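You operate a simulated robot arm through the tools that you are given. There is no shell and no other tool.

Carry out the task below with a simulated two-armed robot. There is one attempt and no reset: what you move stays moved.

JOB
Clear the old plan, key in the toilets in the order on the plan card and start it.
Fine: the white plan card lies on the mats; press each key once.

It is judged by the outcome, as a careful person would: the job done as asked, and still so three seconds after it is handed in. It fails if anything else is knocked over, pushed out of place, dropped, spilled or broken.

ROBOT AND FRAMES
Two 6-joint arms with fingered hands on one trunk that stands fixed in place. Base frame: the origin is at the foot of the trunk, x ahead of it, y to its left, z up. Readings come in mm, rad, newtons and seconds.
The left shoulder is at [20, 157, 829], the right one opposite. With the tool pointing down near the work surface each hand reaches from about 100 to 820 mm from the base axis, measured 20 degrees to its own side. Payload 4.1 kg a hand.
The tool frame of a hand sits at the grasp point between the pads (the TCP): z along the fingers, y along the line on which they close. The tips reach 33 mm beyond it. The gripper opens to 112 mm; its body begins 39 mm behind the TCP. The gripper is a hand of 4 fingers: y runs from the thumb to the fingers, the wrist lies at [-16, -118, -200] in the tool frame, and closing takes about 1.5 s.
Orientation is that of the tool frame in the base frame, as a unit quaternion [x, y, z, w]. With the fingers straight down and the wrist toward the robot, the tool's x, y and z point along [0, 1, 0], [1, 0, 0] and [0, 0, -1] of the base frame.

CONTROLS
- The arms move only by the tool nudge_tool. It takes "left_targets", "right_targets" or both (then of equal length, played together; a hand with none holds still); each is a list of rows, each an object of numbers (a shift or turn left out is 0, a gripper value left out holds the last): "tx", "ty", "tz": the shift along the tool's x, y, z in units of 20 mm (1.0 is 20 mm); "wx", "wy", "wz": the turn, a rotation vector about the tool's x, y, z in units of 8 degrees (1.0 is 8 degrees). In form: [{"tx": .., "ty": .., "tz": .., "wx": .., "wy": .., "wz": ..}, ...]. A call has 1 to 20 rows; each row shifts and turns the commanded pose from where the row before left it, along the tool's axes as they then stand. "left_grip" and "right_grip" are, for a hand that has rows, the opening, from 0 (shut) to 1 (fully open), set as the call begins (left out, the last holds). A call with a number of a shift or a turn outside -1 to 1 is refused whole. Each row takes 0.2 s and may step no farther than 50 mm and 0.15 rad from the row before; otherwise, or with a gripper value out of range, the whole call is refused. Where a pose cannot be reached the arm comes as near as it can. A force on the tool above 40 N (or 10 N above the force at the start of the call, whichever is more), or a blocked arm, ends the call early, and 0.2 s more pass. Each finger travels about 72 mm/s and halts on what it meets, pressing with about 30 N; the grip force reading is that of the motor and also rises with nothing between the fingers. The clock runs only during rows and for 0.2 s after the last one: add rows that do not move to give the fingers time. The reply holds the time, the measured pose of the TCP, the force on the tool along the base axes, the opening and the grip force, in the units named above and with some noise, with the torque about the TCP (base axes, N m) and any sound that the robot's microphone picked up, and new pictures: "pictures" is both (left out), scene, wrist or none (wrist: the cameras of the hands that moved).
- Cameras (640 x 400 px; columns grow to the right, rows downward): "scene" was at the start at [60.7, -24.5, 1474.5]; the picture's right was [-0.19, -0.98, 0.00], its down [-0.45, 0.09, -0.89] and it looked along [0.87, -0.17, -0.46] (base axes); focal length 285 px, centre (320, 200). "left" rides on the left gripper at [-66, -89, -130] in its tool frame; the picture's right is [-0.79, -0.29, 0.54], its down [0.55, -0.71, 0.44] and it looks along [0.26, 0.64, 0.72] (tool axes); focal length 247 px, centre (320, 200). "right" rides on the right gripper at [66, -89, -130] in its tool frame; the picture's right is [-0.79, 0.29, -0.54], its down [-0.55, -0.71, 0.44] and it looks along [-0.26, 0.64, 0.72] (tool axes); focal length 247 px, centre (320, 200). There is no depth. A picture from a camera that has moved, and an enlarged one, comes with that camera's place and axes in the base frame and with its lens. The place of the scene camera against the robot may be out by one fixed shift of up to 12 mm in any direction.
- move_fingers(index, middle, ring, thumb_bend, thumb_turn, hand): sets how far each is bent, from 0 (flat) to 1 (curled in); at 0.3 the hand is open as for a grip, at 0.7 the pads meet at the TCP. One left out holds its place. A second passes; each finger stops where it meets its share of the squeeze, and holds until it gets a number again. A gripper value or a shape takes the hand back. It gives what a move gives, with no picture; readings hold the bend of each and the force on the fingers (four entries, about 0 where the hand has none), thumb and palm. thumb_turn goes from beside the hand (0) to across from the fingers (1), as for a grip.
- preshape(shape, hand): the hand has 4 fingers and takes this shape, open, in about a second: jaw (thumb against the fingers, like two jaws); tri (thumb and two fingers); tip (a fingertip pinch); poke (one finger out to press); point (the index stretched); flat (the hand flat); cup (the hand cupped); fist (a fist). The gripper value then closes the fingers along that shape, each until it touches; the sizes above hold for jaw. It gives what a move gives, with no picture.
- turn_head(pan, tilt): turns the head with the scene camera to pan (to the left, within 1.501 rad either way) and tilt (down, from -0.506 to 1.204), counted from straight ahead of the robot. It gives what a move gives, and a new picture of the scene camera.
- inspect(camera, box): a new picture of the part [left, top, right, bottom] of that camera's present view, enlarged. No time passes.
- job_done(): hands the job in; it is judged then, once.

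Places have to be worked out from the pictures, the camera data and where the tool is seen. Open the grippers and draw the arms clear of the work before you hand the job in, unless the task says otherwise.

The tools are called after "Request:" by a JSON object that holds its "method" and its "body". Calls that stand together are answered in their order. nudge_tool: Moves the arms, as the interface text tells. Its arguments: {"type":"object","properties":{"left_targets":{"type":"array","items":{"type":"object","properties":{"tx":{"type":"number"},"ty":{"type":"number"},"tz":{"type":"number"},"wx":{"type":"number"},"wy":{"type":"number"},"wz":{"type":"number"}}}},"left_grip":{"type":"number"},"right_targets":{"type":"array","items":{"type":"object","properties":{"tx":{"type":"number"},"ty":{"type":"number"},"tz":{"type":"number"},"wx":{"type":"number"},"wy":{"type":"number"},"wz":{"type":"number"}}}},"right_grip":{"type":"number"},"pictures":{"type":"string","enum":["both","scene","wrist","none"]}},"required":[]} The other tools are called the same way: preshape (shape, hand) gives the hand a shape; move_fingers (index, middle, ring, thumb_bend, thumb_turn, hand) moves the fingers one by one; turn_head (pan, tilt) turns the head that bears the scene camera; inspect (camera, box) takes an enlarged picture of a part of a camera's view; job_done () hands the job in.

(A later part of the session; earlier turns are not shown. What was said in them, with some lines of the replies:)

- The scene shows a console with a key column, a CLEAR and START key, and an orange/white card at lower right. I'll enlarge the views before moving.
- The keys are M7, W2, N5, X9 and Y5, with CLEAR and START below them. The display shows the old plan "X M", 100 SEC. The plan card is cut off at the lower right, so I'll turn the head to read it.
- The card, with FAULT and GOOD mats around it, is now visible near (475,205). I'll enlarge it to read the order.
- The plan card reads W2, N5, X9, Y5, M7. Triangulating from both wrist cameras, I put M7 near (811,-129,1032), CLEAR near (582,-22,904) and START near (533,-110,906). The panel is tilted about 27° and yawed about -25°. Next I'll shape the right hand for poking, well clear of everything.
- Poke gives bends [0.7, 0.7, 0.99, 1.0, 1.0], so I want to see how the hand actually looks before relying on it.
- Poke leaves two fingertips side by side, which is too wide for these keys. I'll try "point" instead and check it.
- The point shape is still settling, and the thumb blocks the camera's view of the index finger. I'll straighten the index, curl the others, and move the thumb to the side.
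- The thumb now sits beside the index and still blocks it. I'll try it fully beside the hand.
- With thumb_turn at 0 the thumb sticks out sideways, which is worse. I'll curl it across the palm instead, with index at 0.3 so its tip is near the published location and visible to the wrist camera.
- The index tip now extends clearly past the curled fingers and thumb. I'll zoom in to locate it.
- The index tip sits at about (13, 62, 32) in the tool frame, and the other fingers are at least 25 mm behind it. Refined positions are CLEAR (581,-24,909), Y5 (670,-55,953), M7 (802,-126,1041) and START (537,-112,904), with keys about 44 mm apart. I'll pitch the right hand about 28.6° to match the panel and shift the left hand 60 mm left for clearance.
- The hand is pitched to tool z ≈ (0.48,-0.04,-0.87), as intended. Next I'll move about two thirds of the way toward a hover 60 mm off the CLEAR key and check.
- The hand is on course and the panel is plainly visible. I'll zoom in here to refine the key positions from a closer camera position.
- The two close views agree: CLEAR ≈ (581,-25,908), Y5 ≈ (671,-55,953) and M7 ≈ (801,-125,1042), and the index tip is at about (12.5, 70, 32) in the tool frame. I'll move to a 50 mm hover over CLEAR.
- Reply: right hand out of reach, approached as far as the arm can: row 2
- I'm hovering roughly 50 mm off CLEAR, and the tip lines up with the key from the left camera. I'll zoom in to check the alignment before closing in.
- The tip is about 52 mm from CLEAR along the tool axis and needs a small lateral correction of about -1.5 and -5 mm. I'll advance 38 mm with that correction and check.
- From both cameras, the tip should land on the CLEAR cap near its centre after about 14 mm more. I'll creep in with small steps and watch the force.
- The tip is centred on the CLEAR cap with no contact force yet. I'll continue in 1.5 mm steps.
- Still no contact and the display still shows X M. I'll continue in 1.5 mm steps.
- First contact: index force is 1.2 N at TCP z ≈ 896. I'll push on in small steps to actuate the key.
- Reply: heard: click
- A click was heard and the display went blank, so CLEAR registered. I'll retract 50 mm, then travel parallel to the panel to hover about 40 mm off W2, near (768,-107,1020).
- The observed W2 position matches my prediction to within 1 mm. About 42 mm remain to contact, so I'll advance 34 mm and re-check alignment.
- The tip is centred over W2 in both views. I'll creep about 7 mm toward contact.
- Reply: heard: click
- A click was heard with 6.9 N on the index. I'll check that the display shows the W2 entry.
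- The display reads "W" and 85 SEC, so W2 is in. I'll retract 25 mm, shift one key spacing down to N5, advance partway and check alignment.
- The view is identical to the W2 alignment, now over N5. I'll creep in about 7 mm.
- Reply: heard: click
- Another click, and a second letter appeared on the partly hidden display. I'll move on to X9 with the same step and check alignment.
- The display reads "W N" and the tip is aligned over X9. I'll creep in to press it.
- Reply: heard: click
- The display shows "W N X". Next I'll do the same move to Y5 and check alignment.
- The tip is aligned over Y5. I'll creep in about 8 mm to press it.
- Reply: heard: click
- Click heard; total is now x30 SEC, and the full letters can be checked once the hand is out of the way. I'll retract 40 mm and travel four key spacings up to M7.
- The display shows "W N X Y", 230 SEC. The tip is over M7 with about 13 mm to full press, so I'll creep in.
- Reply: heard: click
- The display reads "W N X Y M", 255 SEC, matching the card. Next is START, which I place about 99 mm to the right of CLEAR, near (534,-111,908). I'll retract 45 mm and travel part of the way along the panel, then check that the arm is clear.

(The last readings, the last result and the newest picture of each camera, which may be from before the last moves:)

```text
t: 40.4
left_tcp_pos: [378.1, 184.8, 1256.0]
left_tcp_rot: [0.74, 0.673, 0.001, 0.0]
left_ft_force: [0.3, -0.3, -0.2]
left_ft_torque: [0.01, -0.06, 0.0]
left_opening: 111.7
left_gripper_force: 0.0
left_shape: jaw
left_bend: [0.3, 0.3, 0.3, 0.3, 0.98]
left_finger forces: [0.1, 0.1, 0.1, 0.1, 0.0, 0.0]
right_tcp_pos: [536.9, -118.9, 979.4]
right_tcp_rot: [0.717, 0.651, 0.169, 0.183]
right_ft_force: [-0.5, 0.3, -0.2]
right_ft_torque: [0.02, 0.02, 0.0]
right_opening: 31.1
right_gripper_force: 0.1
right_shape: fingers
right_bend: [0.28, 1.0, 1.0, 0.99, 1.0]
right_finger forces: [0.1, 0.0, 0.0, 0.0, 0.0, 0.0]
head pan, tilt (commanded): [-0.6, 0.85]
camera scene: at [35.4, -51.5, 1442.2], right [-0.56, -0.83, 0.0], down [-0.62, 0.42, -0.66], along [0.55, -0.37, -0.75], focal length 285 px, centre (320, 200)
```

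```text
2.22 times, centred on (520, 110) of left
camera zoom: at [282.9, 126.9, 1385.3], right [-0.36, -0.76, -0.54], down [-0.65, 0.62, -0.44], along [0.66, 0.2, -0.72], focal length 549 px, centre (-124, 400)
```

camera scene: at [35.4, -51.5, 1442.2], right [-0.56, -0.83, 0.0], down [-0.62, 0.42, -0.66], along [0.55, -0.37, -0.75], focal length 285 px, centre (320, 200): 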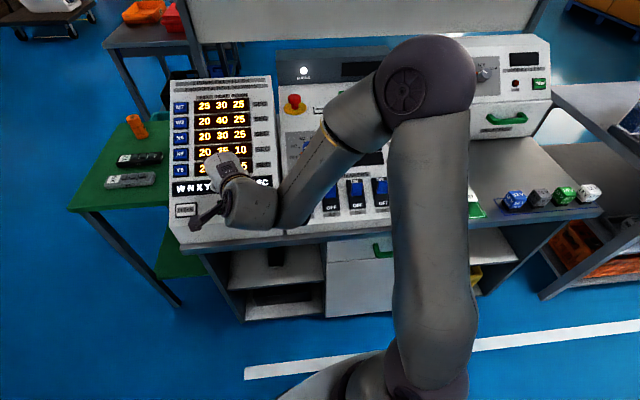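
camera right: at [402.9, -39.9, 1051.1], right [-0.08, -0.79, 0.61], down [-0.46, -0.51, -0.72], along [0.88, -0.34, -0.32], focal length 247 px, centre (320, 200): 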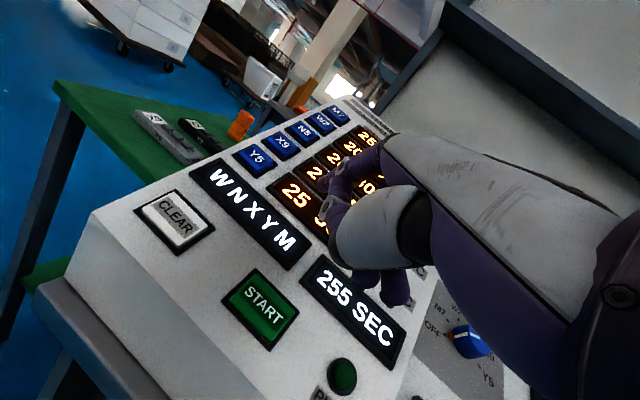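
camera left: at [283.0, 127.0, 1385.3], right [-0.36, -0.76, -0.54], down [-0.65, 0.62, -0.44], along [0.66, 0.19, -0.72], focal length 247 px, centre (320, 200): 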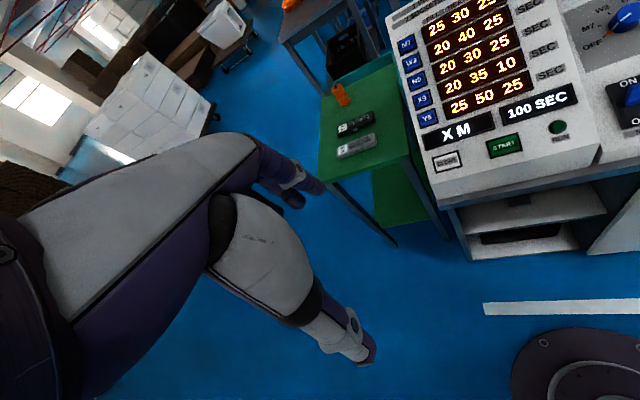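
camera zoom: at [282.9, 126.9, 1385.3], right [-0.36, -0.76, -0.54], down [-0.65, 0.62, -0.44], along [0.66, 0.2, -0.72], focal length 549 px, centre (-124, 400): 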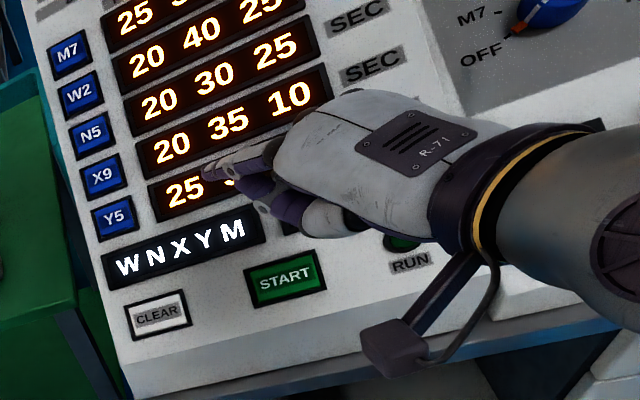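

The arm and elbow are high and clear, and the plan is complete on the display. START re-measures at about (533,-111,906). I'll slide 110 mm along the panel to it and advance 20 mm.

Request:
{"method": "nudge_tool", "body": {"right_targets": [{"tx": -0.027, "ty": -0.92}, {"tx": -0.027, "ty": -0.92}, {"tx": -0.027, "ty": -0.92}, {"tx": -0.027, "ty": -0.92}, {"tx": -0.027, "ty": -0.92}, {"tx": -0.025, "ty": -0.92}, {"tz": 0.5}, {"tz": 0.5}, {}], "pictures": "none"}}

Request:
{"method": "inspect", "body": {"camera": "left", "box": [440, 80, 600, 200]}}

Request:
{"method": "inspect", "body": {"camera": "right", "box": [240, 120, 400, 260]}}

```text
t: 42.4
left_tcp_pos: [376.8, 183.2, 1255.6]
left_tcp_rot: [0.74, 0.672, 0.0, 0.0]
left_ft_force: [-0.5, 0.4, 0.4]
left_ft_torque: [-0.03, -0.02, 0.0]
left_opening: 111.8
left_gripper_force: 0.1
left_shape: jaw
left_bend: [0.3, 0.3, 0.3, 0.3, 0.98]
left_finger forces: [0.1, 0.1, 0.1, 0.0, 0.0, 0.0]
right_tcp_pos: [506.4, -100.2, 918.8]
right_tcp_rot: [0.718, 0.65, 0.167, 0.184]
right_ft_force: [0.5, -0.8, 0.5]
right_ft_torque: [0.0, 0.02, -0.02]
right_opening: 31.5
right_gripper_force: 0.0
right_shape: fingers
right_bend: [0.28, 1.0, 1.0, 0.99, 1.0]
right_finger forces: [0.1, 0.0, 0.0, 0.0, 0.0, 0.0]
right hand out of reach, approached as far as the arm can: row 3, 4, 5, 6
head pan, tilt (commanded): [-0.6, 0.85]
```

```text
3.33 times, centred on (520, 140) of left
camera zoom: at [282.9, 126.9, 1385.3], right [-0.36, -0.76, -0.54], down [-0.65, 0.62, -0.44], along [0.66, 0.2, -0.72], focal length 823 px, centre (-347, 400)
```

zoom: 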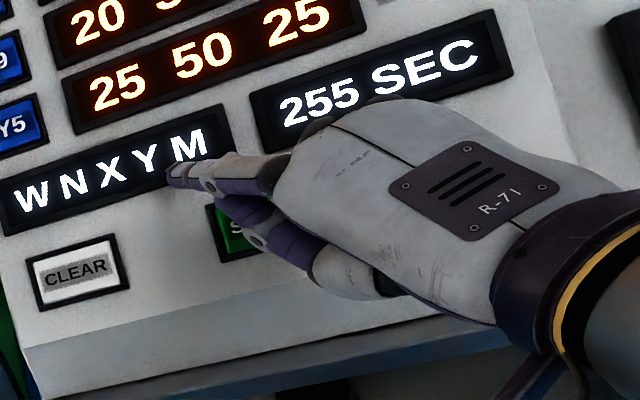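

```text
2.86 times, centred on (320, 190) of right
camera zoom: at [372.3, -22.1, 990.4], right [-0.09, -0.79, 0.61], down [-0.46, -0.51, -0.72], along [0.88, -0.34, -0.32], focal length 706 px, centre (320, 229)
```

zoom: 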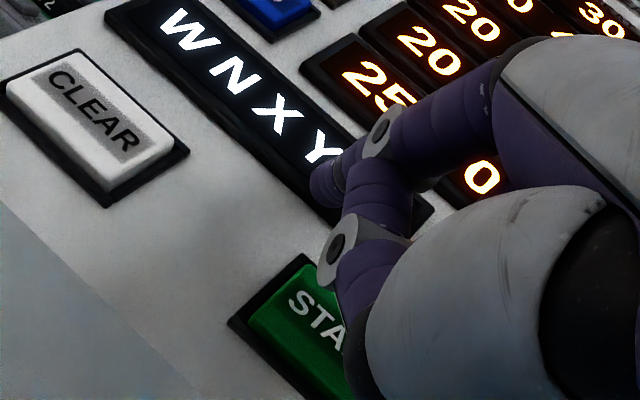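

The arm folded up against its near limit: TCP stopped at (506,-100,919) and the tip never reached START, with no contact. I'll back out along the reverse path, then re-orient the hand more upright so START is within reach.

Request:
{"method": "nudge_tool", "body": {"right_targets": [{"tz": -1.0}, {"tz": -1.0}, {"ty": 0.92}, {"ty": 0.92}, {"ty": 0.92}, {"ty": 0.92}, {}], "pictures": "none"}}

Request:
{"method": "inspect", "body": {"camera": "left", "box": [400, 20, 640, 200]}}

```text
t: 44.0
left_tcp_pos: [377.8, 183.4, 1255.0]
left_tcp_rot: [0.74, 0.672, 0.0, 0.0]
left_ft_force: [-0.5, 0.3, -0.5]
left_ft_torque: [-0.01, 0.02, 0.01]
left_opening: 111.9
left_gripper_force: 0.1
left_shape: jaw
left_bend: [0.3, 0.3, 0.3, 0.3, 0.98]
left_finger forces: [0.1, 0.0, 0.0, 0.0, 0.0, 0.0]
right_tcp_pos: [555.7, -104.6, 991.5]
right_tcp_rot: [0.718, 0.65, 0.168, 0.184]
right_ft_force: [0.3, 0.3, -0.1]
right_ft_torque: [-0.03, 0.02, 0.01]
right_opening: 31.3
right_gripper_force: 0.0
right_shape: fingers
right_bend: [0.28, 1.0, 1.0, 0.99, 1.0]
right_finger forces: [0.0, 0.1, 0.0, 0.0, 0.0, 0.1]
right hand out of reach, approached as far as the arm can: row 2
head pan, tilt (commanded): [-0.6, 0.85]
```

```text
2.22 times, centred on (520, 110) of left
camera zoom: at [282.9, 126.9, 1385.3], right [-0.36, -0.76, -0.54], down [-0.65, 0.62, -0.44], along [0.66, 0.2, -0.72], focal length 549 px, centre (-124, 400)
```

zoom: 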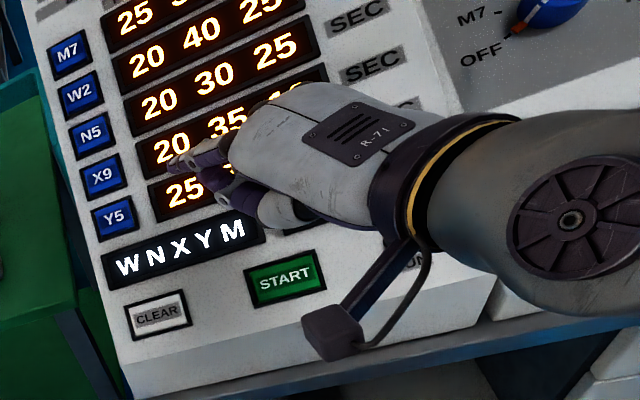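

It backed out cleanly to (556,-105,991). Now I'll make the hand more upright, about 10° tilt and 15° more yaw toward the panel's axis, while rising slightly.

Request:
{"method": "nudge_tool", "body": {"right_targets": [{"wx": 0.775, "tz": -0.5}, {"wx": 0.775, "tz": -0.5}, {"wx": 0.775, "tz": -0.5}, {"wz": 0.95}, {"wz": 0.95}, {}], "pictures": "wrist"}}

Request:
{"method": "inspect", "body": {"camera": "left", "box": [400, 20, 640, 200]}}

```text
t: 45.4
left_tcp_pos: [377.4, 183.6, 1255.4]
left_tcp_rot: [0.74, 0.673, -0.001, 0.0]
left_ft_force: [0.2, 0.0, 0.3]
left_ft_torque: [0.04, -0.02, -0.01]
left_opening: 111.7
left_gripper_force: 0.1
left_shape: jaw
left_bend: [0.3, 0.3, 0.3, 0.3, 0.98]
left_finger forces: [0.0, 0.0, 0.1, 0.1, 0.0, 0.0]
right_tcp_pos: [545.6, -103.4, 1019.0]
right_tcp_rot: [0.82, 0.566, 0.07, 0.056]
right_ft_force: [0.3, -0.2, -0.3]
right_ft_torque: [-0.02, -0.01, 0.02]
right_opening: 31.4
right_gripper_force: 0.1
right_shape: fingers
right_bend: [0.28, 1.0, 1.0, 0.99, 1.0]
right_finger forces: [0.1, 0.0, 0.0, 0.0, 0.1, 0.0]
head pan, tilt (commanded): [-0.6, 0.85]
camera right: at [463.4, -8.0, 1135.0], right [-0.11, -0.83, 0.54], down [-0.77, -0.27, -0.58], along [0.63, -0.48, -0.61], focal length 247 px, centre (320, 200)
```

right: 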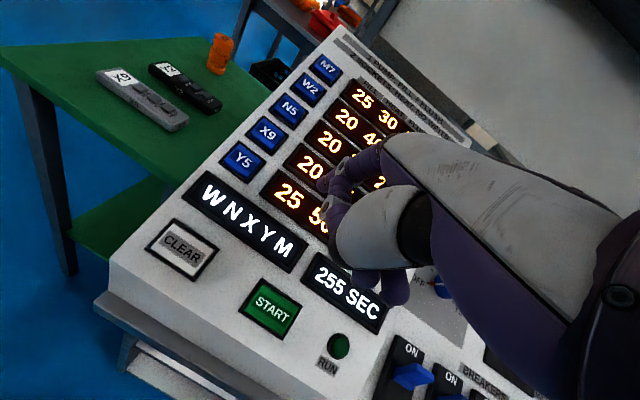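

```text
2.22 times, centred on (520, 110) of left
camera zoom: at [282.9, 126.8, 1385.3], right [-0.36, -0.76, -0.54], down [-0.65, 0.62, -0.44], along [0.66, 0.2, -0.72], focal length 549 px, centre (-124, 400)
```

zoom: 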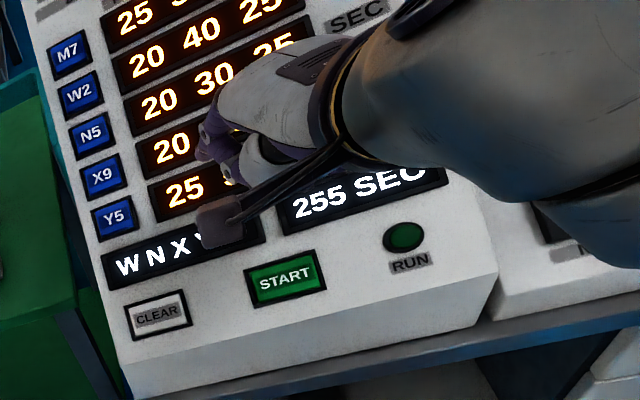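

The hand is now at about a 10° tilt with yaw near -21°. I'll zoom in and re-measure START from this camera position.

Request:
{"method": "inspect", "body": {"camera": "right", "box": [140, 200, 340, 360]}}

Request:
{"method": "inspect", "body": {"camera": "left", "box": [430, 110, 550, 190]}}

```text
2.50 times, centred on (240, 280) of right
camera zoom: at [463.4, -8.0, 1135.0], right [-0.11, -0.83, 0.54], down [-0.77, -0.27, -0.58], along [0.63, -0.48, -0.61], focal length 617 px, centre (520, 0)
```

zoom: 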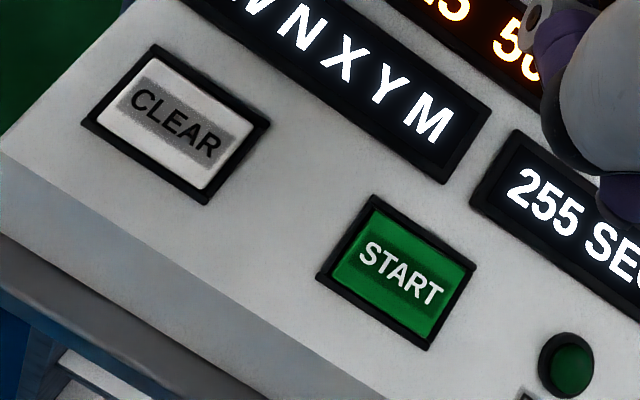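

```text
5.00 times, centred on (490, 150) of left
camera zoom: at [282.9, 126.8, 1385.3], right [-0.36, -0.76, -0.54], down [-0.65, 0.62, -0.44], along [0.66, 0.2, -0.72], focal length 1235 px, centre (-530, 450)
```

zoom: 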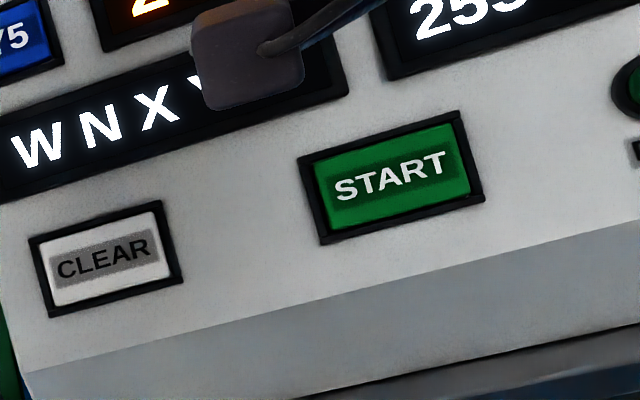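

Combining the rays with the panel plane, START is at about (535.5,-110.5,907). I'll move to a hover 45 mm off it along the panel normal.

Request:
{"method": "nudge_tool", "body": {"right_targets": [{"tx": -0.154, "ty": -0.802, "tz": 0.294}, {"tx": -0.154, "ty": -0.802, "tz": 0.294}, {"tx": -0.154, "ty": -0.802, "tz": 0.294}, {"tx": -0.154, "ty": -0.802, "tz": 0.294}, {"tx": -0.154, "ty": -0.802, "tz": 0.294}, {"tx": -0.154, "ty": -0.802, "tz": 0.294}, {"tx": -0.154, "ty": -0.802, "tz": 0.294}, {}], "pictures": "wrist"}}

Request:
{"method": "inspect", "body": {"camera": "left", "box": [430, 90, 590, 200]}}

Request:
{"method": "inspect", "body": {"camera": "right", "box": [240, 120, 400, 260]}}

```text
t: 47.2
left_tcp_pos: [377.4, 184.6, 1256.8]
left_tcp_rot: [0.74, 0.673, 0.001, 0.0]
left_ft_force: [0.3, -0.3, -0.4]
left_ft_torque: [-0.01, -0.01, -0.01]
left_opening: 111.6
left_gripper_force: 0.1
left_shape: jaw
left_bend: [0.3, 0.3, 0.3, 0.3, 0.98]
left_finger forces: [0.0, 0.0, 0.1, 0.1, 0.0, 0.0]
right_tcp_pos: [440.9, -84.2, 958.0]
right_tcp_rot: [0.819, 0.566, 0.069, 0.056]
right_ft_force: [-0.6, -0.5, -0.6]
right_ft_torque: [0.01, 0.01, 0.02]
right_opening: 31.5
right_gripper_force: 0.0
right_shape: fingers
right_bend: [0.28, 1.0, 1.0, 0.99, 1.0]
right_finger forces: [0.1, 0.0, 0.0, 0.0, 0.0, 0.0]
head pan, tilt (commanded): [-0.6, 0.85]
camera right: at [359.4, 10.8, 1074.2], right [-0.11, -0.83, 0.54], down [-0.77, -0.27, -0.58], along [0.63, -0.48, -0.61], focal length 247 px, centre (320, 200)
```

right: 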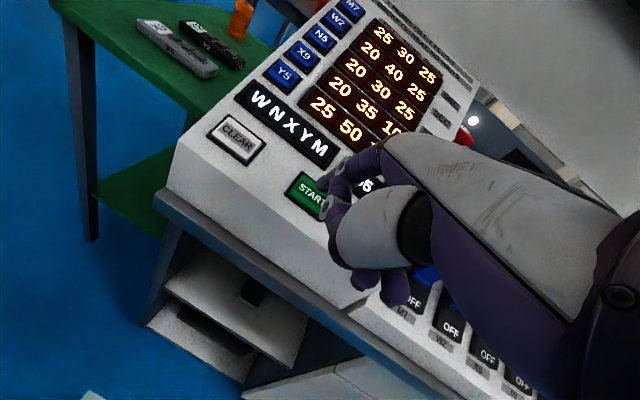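

```text
3.64 times, centred on (510, 145) of left
camera zoom: at [282.9, 126.9, 1385.3], right [-0.36, -0.76, -0.54], down [-0.65, 0.62, -0.44], along [0.66, 0.2, -0.72], focal length 898 px, centre (-371, 400)
```

zoom: 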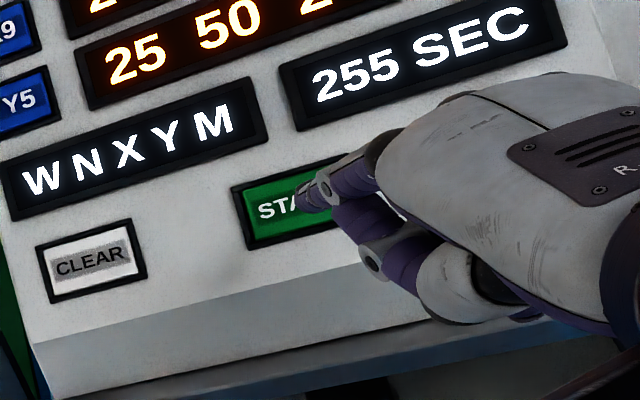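

```text
2.86 times, centred on (320, 190) of right
camera zoom: at [359.4, 10.8, 1074.2], right [-0.11, -0.83, 0.54], down [-0.77, -0.27, -0.58], along [0.63, -0.48, -0.61], focal length 706 px, centre (320, 229)
```

zoom: 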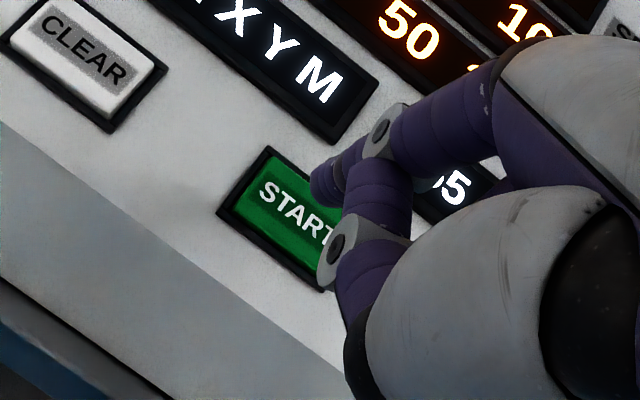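

The hover is on target, and the re-measured START ray agrees with my estimate to within 1 mm. I'll advance about 35 mm along the panel normal.

Request:
{"method": "nudge_tool", "body": {"right_targets": [{"tx": -0.058, "ty": 0.204, "tz": 0.55}, {"tx": -0.058, "ty": 0.204, "tz": 0.55}, {"tx": -0.058, "ty": 0.204, "tz": 0.55}, {}], "pictures": "none"}}

Request:
{"method": "inspect", "body": {"camera": "left", "box": [450, 110, 550, 190]}}

Request:
{"method": "inspect", "body": {"camera": "right", "box": [260, 150, 380, 250]}}

```text
t: 48.2
left_tcp_pos: [378.4, 185.6, 1254.9]
left_tcp_rot: [0.74, 0.673, 0.0, 0.0]
left_ft_force: [0.5, -0.4, -0.3]
left_ft_torque: [-0.02, 0.0, -0.01]
left_opening: 111.6
left_gripper_force: 0.1
left_shape: jaw
left_bend: [0.3, 0.3, 0.3, 0.3, 0.98]
left_finger forces: [0.0, 0.0, 0.0, 0.1, 0.1, 0.0]
right_tcp_pos: [458.1, -92.3, 927.3]
right_tcp_rot: [0.82, 0.566, 0.068, 0.056]
right_ft_force: [-0.6, 0.3, 0.2]
right_ft_torque: [0.05, -0.02, -0.01]
right_opening: 31.4
right_gripper_force: 0.1
right_shape: fingers
right_bend: [0.28, 1.0, 1.0, 0.99, 1.0]
right_finger forces: [0.0, 0.1, 0.0, 0.0, 0.0, 0.0]
head pan, tilt (commanded): [-0.6, 0.85]
```

```text
5.00 times, centred on (500, 150) of left
camera zoom: at [282.9, 126.9, 1385.3], right [-0.36, -0.76, -0.54], down [-0.65, 0.62, -0.44], along [0.66, 0.2, -0.72], focal length 1235 px, centre (-580, 450)
```

zoom: 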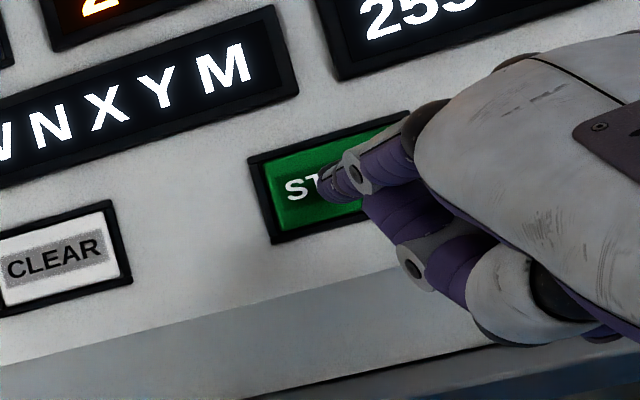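

```text
4.00 times, centred on (320, 200) of right
camera zoom: at [376.1, 2.5, 1043.6], right [-0.11, -0.83, 0.54], down [-0.77, -0.27, -0.58], along [0.63, -0.48, -0.61], focal length 988 px, centre (320, 200)
```

zoom: 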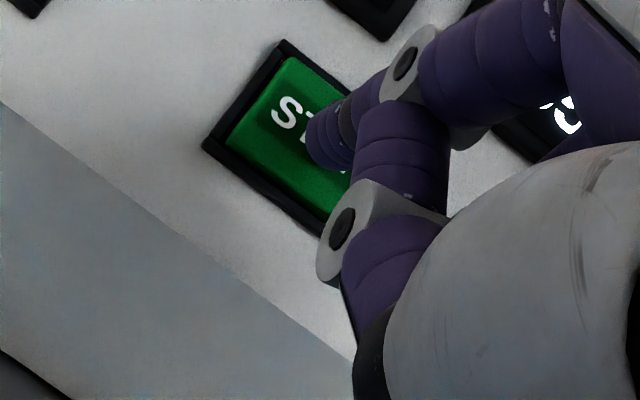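

The tip is over the START cap and should land within a few mm of its centre. I'll creep about 9 mm along the panel normal.

Request:
{"method": "nudge_tool", "body": {"right_targets": [{"tx": -0.007, "ty": 0.026, "tz": 0.07}, {"tx": -0.007, "ty": 0.026, "tz": 0.07}, {"tx": -0.007, "ty": 0.026, "tz": 0.07}, {"tx": -0.007, "ty": 0.026, "tz": 0.07}, {"tx": -0.007, "ty": 0.026, "tz": 0.07}, {"tx": -0.007, "ty": 0.026, "tz": 0.07}], "pictures": "none"}}

Request:
{"method": "inspect", "body": {"camera": "left", "box": [450, 110, 550, 190]}}

```text
t: 49.6
left_tcp_pos: [378.0, 185.1, 1256.3]
left_tcp_rot: [0.74, 0.673, 0.001, 0.0]
left_ft_force: [0.1, -0.6, 0.3]
left_ft_torque: [0.01, 0.0, 0.01]
left_opening: 111.4
left_gripper_force: 0.0
left_shape: jaw
left_bend: [0.3, 0.3, 0.3, 0.3, 0.98]
left_finger forces: [0.0, 0.0, 0.0, 0.0, 0.1, 0.0]
right_tcp_pos: [462.1, -94.2, 920.5]
right_tcp_rot: [0.819, 0.567, 0.068, 0.056]
right_ft_force: [-0.5, -0.1, 1.2]
right_ft_torque: [-0.04, -0.05, 0.0]
right_opening: 31.6
right_gripper_force: 0.7
right_shape: fingers
right_bend: [0.28, 1.0, 1.0, 0.99, 1.0]
right_finger forces: [1.3, 0.1, 0.0, 0.1, 0.1, 0.0]
head pan, tilt (commanded): [-0.6, 0.85]
```

```text
5.00 times, centred on (500, 150) of left
camera zoom: at [282.9, 126.9, 1385.3], right [-0.36, -0.76, -0.54], down [-0.65, 0.62, -0.44], along [0.66, 0.19, -0.72], focal length 1235 px, centre (-580, 450)
```

zoom: 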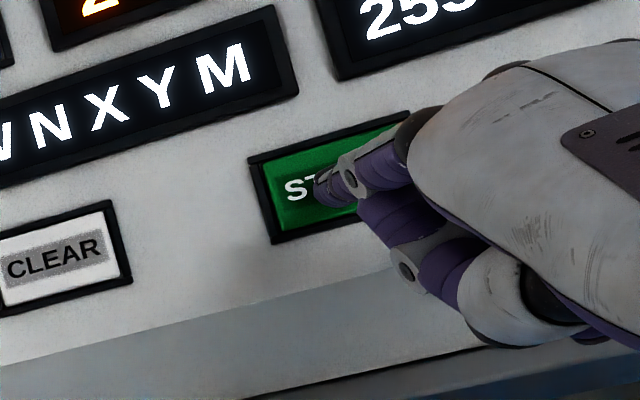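

Light contact on START: index 1.3 N at the cap. I'll push about 3 mm further to actuate it.

Request:
{"method": "nudge_tool", "body": {"right_targets": [{"tx": -0.007, "ty": 0.026, "tz": 0.07}, {"tx": -0.007, "ty": 0.026, "tz": 0.07}], "pictures": "none"}}

Request:
{"method": "inspect", "body": {"camera": "left", "box": [420, 60, 600, 190]}}

```text
t: 50.2
left_tcp_pos: [378.4, 184.5, 1255.0]
left_tcp_rot: [0.74, 0.673, 0.001, 0.0]
left_ft_force: [0.2, -0.1, -0.3]
left_ft_torque: [0.01, -0.04, 0.0]
left_opening: 111.8
left_gripper_force: 0.1
left_shape: jaw
left_bend: [0.3, 0.3, 0.3, 0.3, 0.98]
left_finger forces: [0.0, 0.1, 0.0, 0.0, 0.1, 0.1]
right_tcp_pos: [462.1, -93.8, 916.9]
right_tcp_rot: [0.82, 0.566, 0.07, 0.056]
right_ft_force: [-2.3, 0.2, 5.5]
right_ft_torque: [-0.06, -0.3, -0.04]
right_opening: 31.5
right_gripper_force: 2.3
right_shape: fingers
right_bend: [0.28, 1.0, 1.0, 0.99, 1.0]
right_finger forces: [5.5, 0.0, 0.0, 0.1, 0.0, 0.0]
head pan, tilt (commanded): [-0.6, 0.85]
heard: click
```

```text
3.08 times, centred on (510, 125) of left
camera zoom: at [282.7, 126.9, 1385.4], right [-0.36, -0.76, -0.54], down [-0.65, 0.62, -0.44], along [0.66, 0.19, -0.72], focal length 760 px, centre (-265, 431)
```

zoom: 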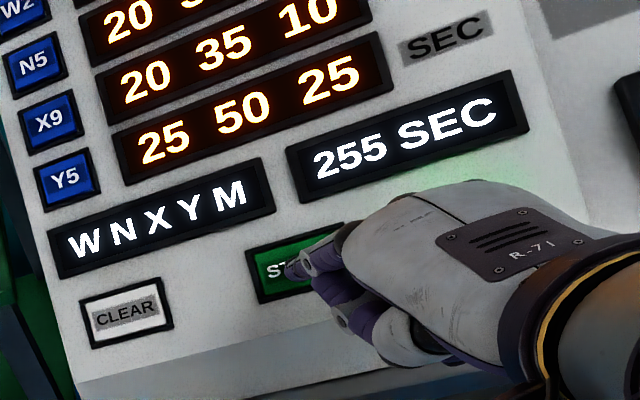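

A click was heard, and a green glow is coming from the RUN lamp. I'll retract along the normal and rise clear of the console.

Request:
{"method": "nudge_tool", "body": {"right_targets": [{"tx": 0.03, "ty": -0.1, "tz": -0.28}, {"tx": 0.058, "ty": -0.204, "tz": -0.55}, {"tx": 0.058, "ty": -0.204, "tz": -0.55}, {"tx": 0.058, "ty": -0.204, "tz": -0.55}, {"tz": -1.0}, {"tz": -1.0}, {"tz": -1.0}, {"tz": -1.0}, {"tz": -1.0}, {"tz": -1.0}, {}], "pictures": "both"}}

Request:
{"method": "inspect", "body": {"camera": "left", "box": [400, 20, 640, 200]}}

```text
t: 52.6
left_tcp_pos: [377.7, 184.2, 1256.6]
left_tcp_rot: [0.74, 0.673, 0.0, 0.0]
left_ft_force: [0.3, -0.4, 1.3]
left_ft_torque: [0.0, 0.02, 0.01]
left_opening: 111.4
left_gripper_force: 0.0
left_shape: jaw
left_bend: [0.3, 0.3, 0.3, 0.3, 0.98]
left_finger forces: [0.0, 0.0, 0.1, 0.0, 0.0, 0.0]
right_tcp_pos: [421.8, -82.9, 1071.3]
right_tcp_rot: [0.82, 0.566, 0.068, 0.056]
right_ft_force: [-0.1, -0.5, 0.2]
right_ft_torque: [0.0, 0.0, 0.01]
right_opening: 31.4
right_gripper_force: 0.0
right_shape: fingers
right_bend: [0.28, 1.0, 1.0, 0.99, 1.0]
right_finger forces: [0.0, 0.0, 0.0, 0.0, 0.0, 0.0]
head pan, tilt (commanded): [-0.6, 0.85]
camera scene: at [35.4, -51.5, 1442.1], right [-0.56, -0.83, 0.0], down [-0.62, 0.42, -0.66], along [0.54, -0.37, -0.75], focal length 285 px, centre (320, 200)
camera right: at [340.8, 10.8, 1187.2], right [-0.11, -0.83, 0.54], down [-0.77, -0.27, -0.58], along [0.63, -0.48, -0.61], focal length 247 px, centre (320, 200)
```

scene: 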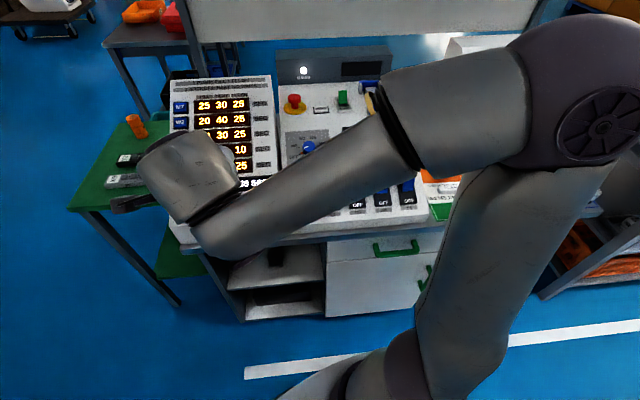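
right: 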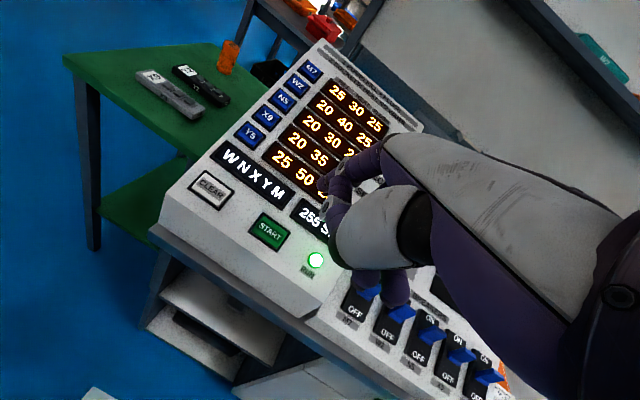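

```text
2.22 times, centred on (520, 110) of left
camera zoom: at [283.0, 126.9, 1385.3], right [-0.36, -0.76, -0.54], down [-0.65, 0.62, -0.44], along [0.66, 0.2, -0.72], focal length 549 px, centre (-124, 400)
```

zoom: 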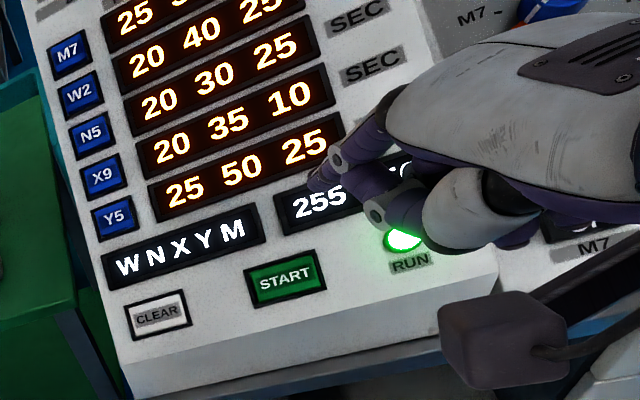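

The RUN lamp is lit and the display holds "W N X Y M", 255 SEC. I'll raise the right arm back toward its starting position.

Request:
{"method": "nudge_tool", "body": {"right_targets": [{"tz": -0.967}, {"tz": -0.967}, {"tx": -0.4, "tz": -0.967}, {"tx": -0.55, "tz": -0.967}, {"tx": -0.55, "tz": -0.967}, {"tx": -0.55, "tz": -0.967}, {"tx": -0.55, "tz": -0.967}, {"tx": -0.55, "tz": -0.967}, {"tx": -0.55, "tz": -0.967}, {"tx": -0.55, "tz": -0.967}, {"tx": -0.55, "tz": -0.967}, {"tx": -0.55, "tz": -0.967}, {"tx": -0.55, "tz": -0.967}, {}], "pictures": "both"}}

Request:
{"method": "preshape", "body": {"shape": "jaw", "hand": "right"}}

Request:
{"method": "turn_head", "body": {"pan": -0.4, "tilt": 0.75}}

```text
t: 55.6
left_tcp_pos: [378.5, 183.2, 1255.9]
left_tcp_rot: [0.74, 0.673, -0.001, 0.0]
left_ft_force: [-0.4, -0.1, 0.2]
left_ft_torque: [0.0, 0.01, 0.01]
left_opening: 112.0
left_gripper_force: 0.0
left_shape: jaw
left_bend: [0.3, 0.3, 0.3, 0.3, 0.98]
left_finger forces: [0.0, 0.0, 0.1, 0.0, 0.1, 0.0]
right_tcp_pos: [338.2, -189.7, 1312.0]
right_tcp_rot: [0.82, 0.566, 0.068, 0.056]
right_ft_force: [0.2, -1.1, -0.8]
right_ft_torque: [0.0, 0.0, 0.01]
right_opening: 31.3
right_gripper_force: 0.0
right_shape: fingers
right_bend: [0.28, 1.0, 1.0, 0.99, 1.0]
right_finger forces: [0.1, 0.0, 0.1, 0.0, 0.1, 0.0]
head pan, tilt (commanded): [-0.6, 0.85]
camera scene: at [35.3, -51.5, 1442.1], right [-0.56, -0.83, 0.0], down [-0.62, 0.42, -0.66], along [0.54, -0.37, -0.75], focal length 285 px, centre (320, 200)
camera right: at [255.6, -95.5, 1428.1], right [-0.11, -0.83, 0.54], down [-0.77, -0.27, -0.58], along [0.63, -0.48, -0.61], focal length 247 px, centre (320, 200)
```

scene: 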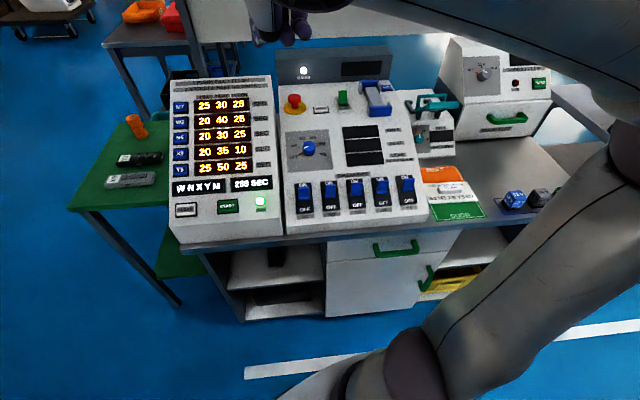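
right: 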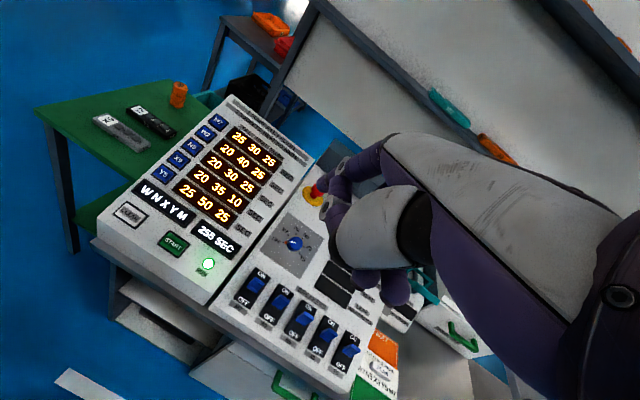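

```text
t: 56.5
left_tcp_pos: [379.1, 183.7, 1256.0]
left_tcp_rot: [0.74, 0.673, 0.0, -0.001]
left_ft_force: [-0.2, -0.5, -0.1]
left_ft_torque: [-0.02, -0.01, -0.01]
left_opening: 111.3
left_gripper_force: 0.0
left_shape: jaw
left_bend: [0.3, 0.3, 0.3, 0.3, 0.98]
left_finger forces: [0.0, 0.2, 0.0, 0.0, 0.1, 0.0]
right_tcp_pos: [337.6, -189.7, 1312.3]
right_tcp_rot: [0.82, 0.566, 0.069, 0.056]
right_ft_force: [-0.1, 0.9, 0.1]
right_ft_torque: [-0.01, -0.02, -0.01]
right_opening: 111.8
right_gripper_force: 0.1
right_shape: jaw
right_bend: [0.3, 0.3, 0.3, 0.3, 0.98]
right_finger forces: [0.1, 0.1, 0.1, 0.0, 0.0, 0.0]
head pan, tilt (commanded): [-0.6, 0.85]
```

```text
t: 57.2
left_tcp_pos: [377.8, 183.9, 1256.3]
left_tcp_rot: [0.74, 0.673, 0.0, 0.0]
left_ft_force: [0.6, -0.5, -0.3]
left_ft_torque: [0.04, 0.03, 0.0]
left_opening: 111.7
left_gripper_force: 0.2
left_shape: jaw
left_bend: [0.3, 0.3, 0.3, 0.3, 0.98]
left_finger forces: [0.0, 0.1, 0.1, 0.0, 0.0, 0.0]
right_tcp_pos: [338.4, -189.9, 1310.5]
right_tcp_rot: [0.82, 0.566, 0.069, 0.056]
right_ft_force: [-0.3, 0.2, -0.5]
right_ft_torque: [-0.02, 0.06, -0.02]
right_opening: 111.4
right_gripper_force: 0.1
right_shape: jaw
right_bend: [0.3, 0.3, 0.3, 0.3, 0.98]
right_finger forces: [0.0, 0.0, 0.0, 0.1, 0.0, 0.0]
head pan, tilt (commanded): [-0.4, 0.75]
camera scene: at [47.1, -39.6, 1450.1], right [-0.39, -0.92, 0.0], down [-0.63, 0.27, -0.73], along [0.67, -0.28, -0.68], focal length 285 px, centre (320, 200)
```

scene: 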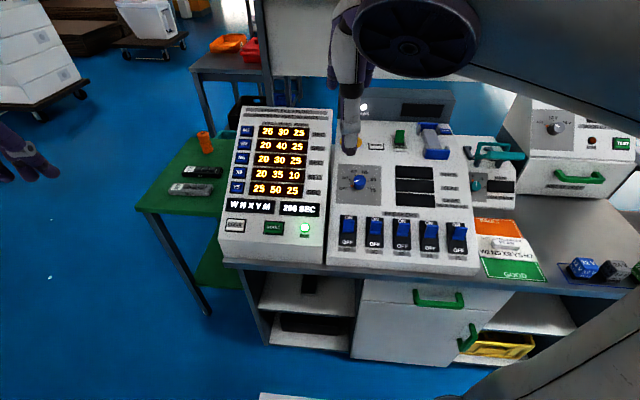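

The arms are clear with hands open. One last check of the display, card and switches before handing in.

Request:
{"method": "inspect", "body": {"camera": "scene", "box": [215, 100, 345, 250]}}

Request:
{"method": "inspect", "body": {"camera": "scene", "box": [320, 110, 560, 290]}}

```text
2.67 times, centred on (280, 175) of scene
camera zoom: at [47.1, -39.6, 1450.1], right [-0.39, -0.92, 0.0], down [-0.63, 0.27, -0.73], along [0.67, -0.28, -0.68], focal length 760 px, centre (427, 267)
```

zoom: 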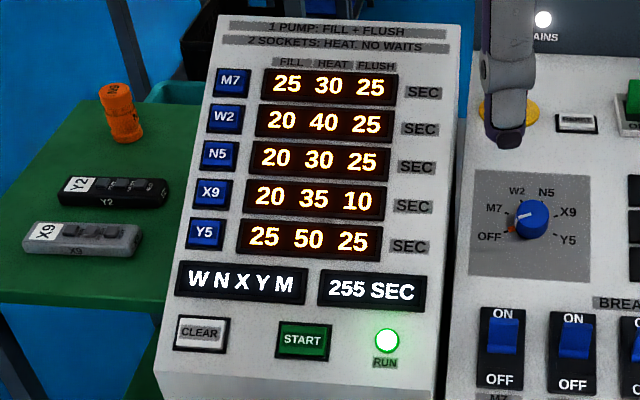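

```text
2.22 times, centred on (440, 200) of scene
camera zoom: at [47.1, -39.6, 1450.1], right [-0.39, -0.92, 0.0], down [-0.63, 0.27, -0.73], along [0.67, -0.28, -0.68], focal length 634 px, centre (53, 200)
```

zoom: 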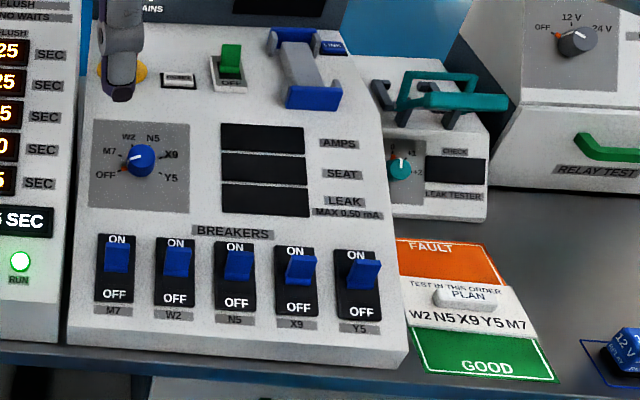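

The display reads "W N X Y M", 255 SEC, matching the card (W2 N5 X9 Y5 M7). RUN is lit, nothing else has moved, and both hands are open and clear, so I'm handing in.

Request:
{"method": "job_done", "body": {}}

```text
The job is handed in.
```

The old plan is cleared, the toilets are keyed in card order (W2, N5, X9, Y5, M7), and the run is started. The display reads "W N X Y M", 255 SEC, and the RUN lamp is lit.

Each key was pressed once, with one click heard per press. My first approach to START stopped short because the arm could not fold in far enough, so I backed out and came in with the hand more upright. I felt no contact on that first approach.

In the final pictures the card, breakers and selector knob look unmoved. Both hands are open and clear of the console. The job is handed in, but I have no verdict on it yet.
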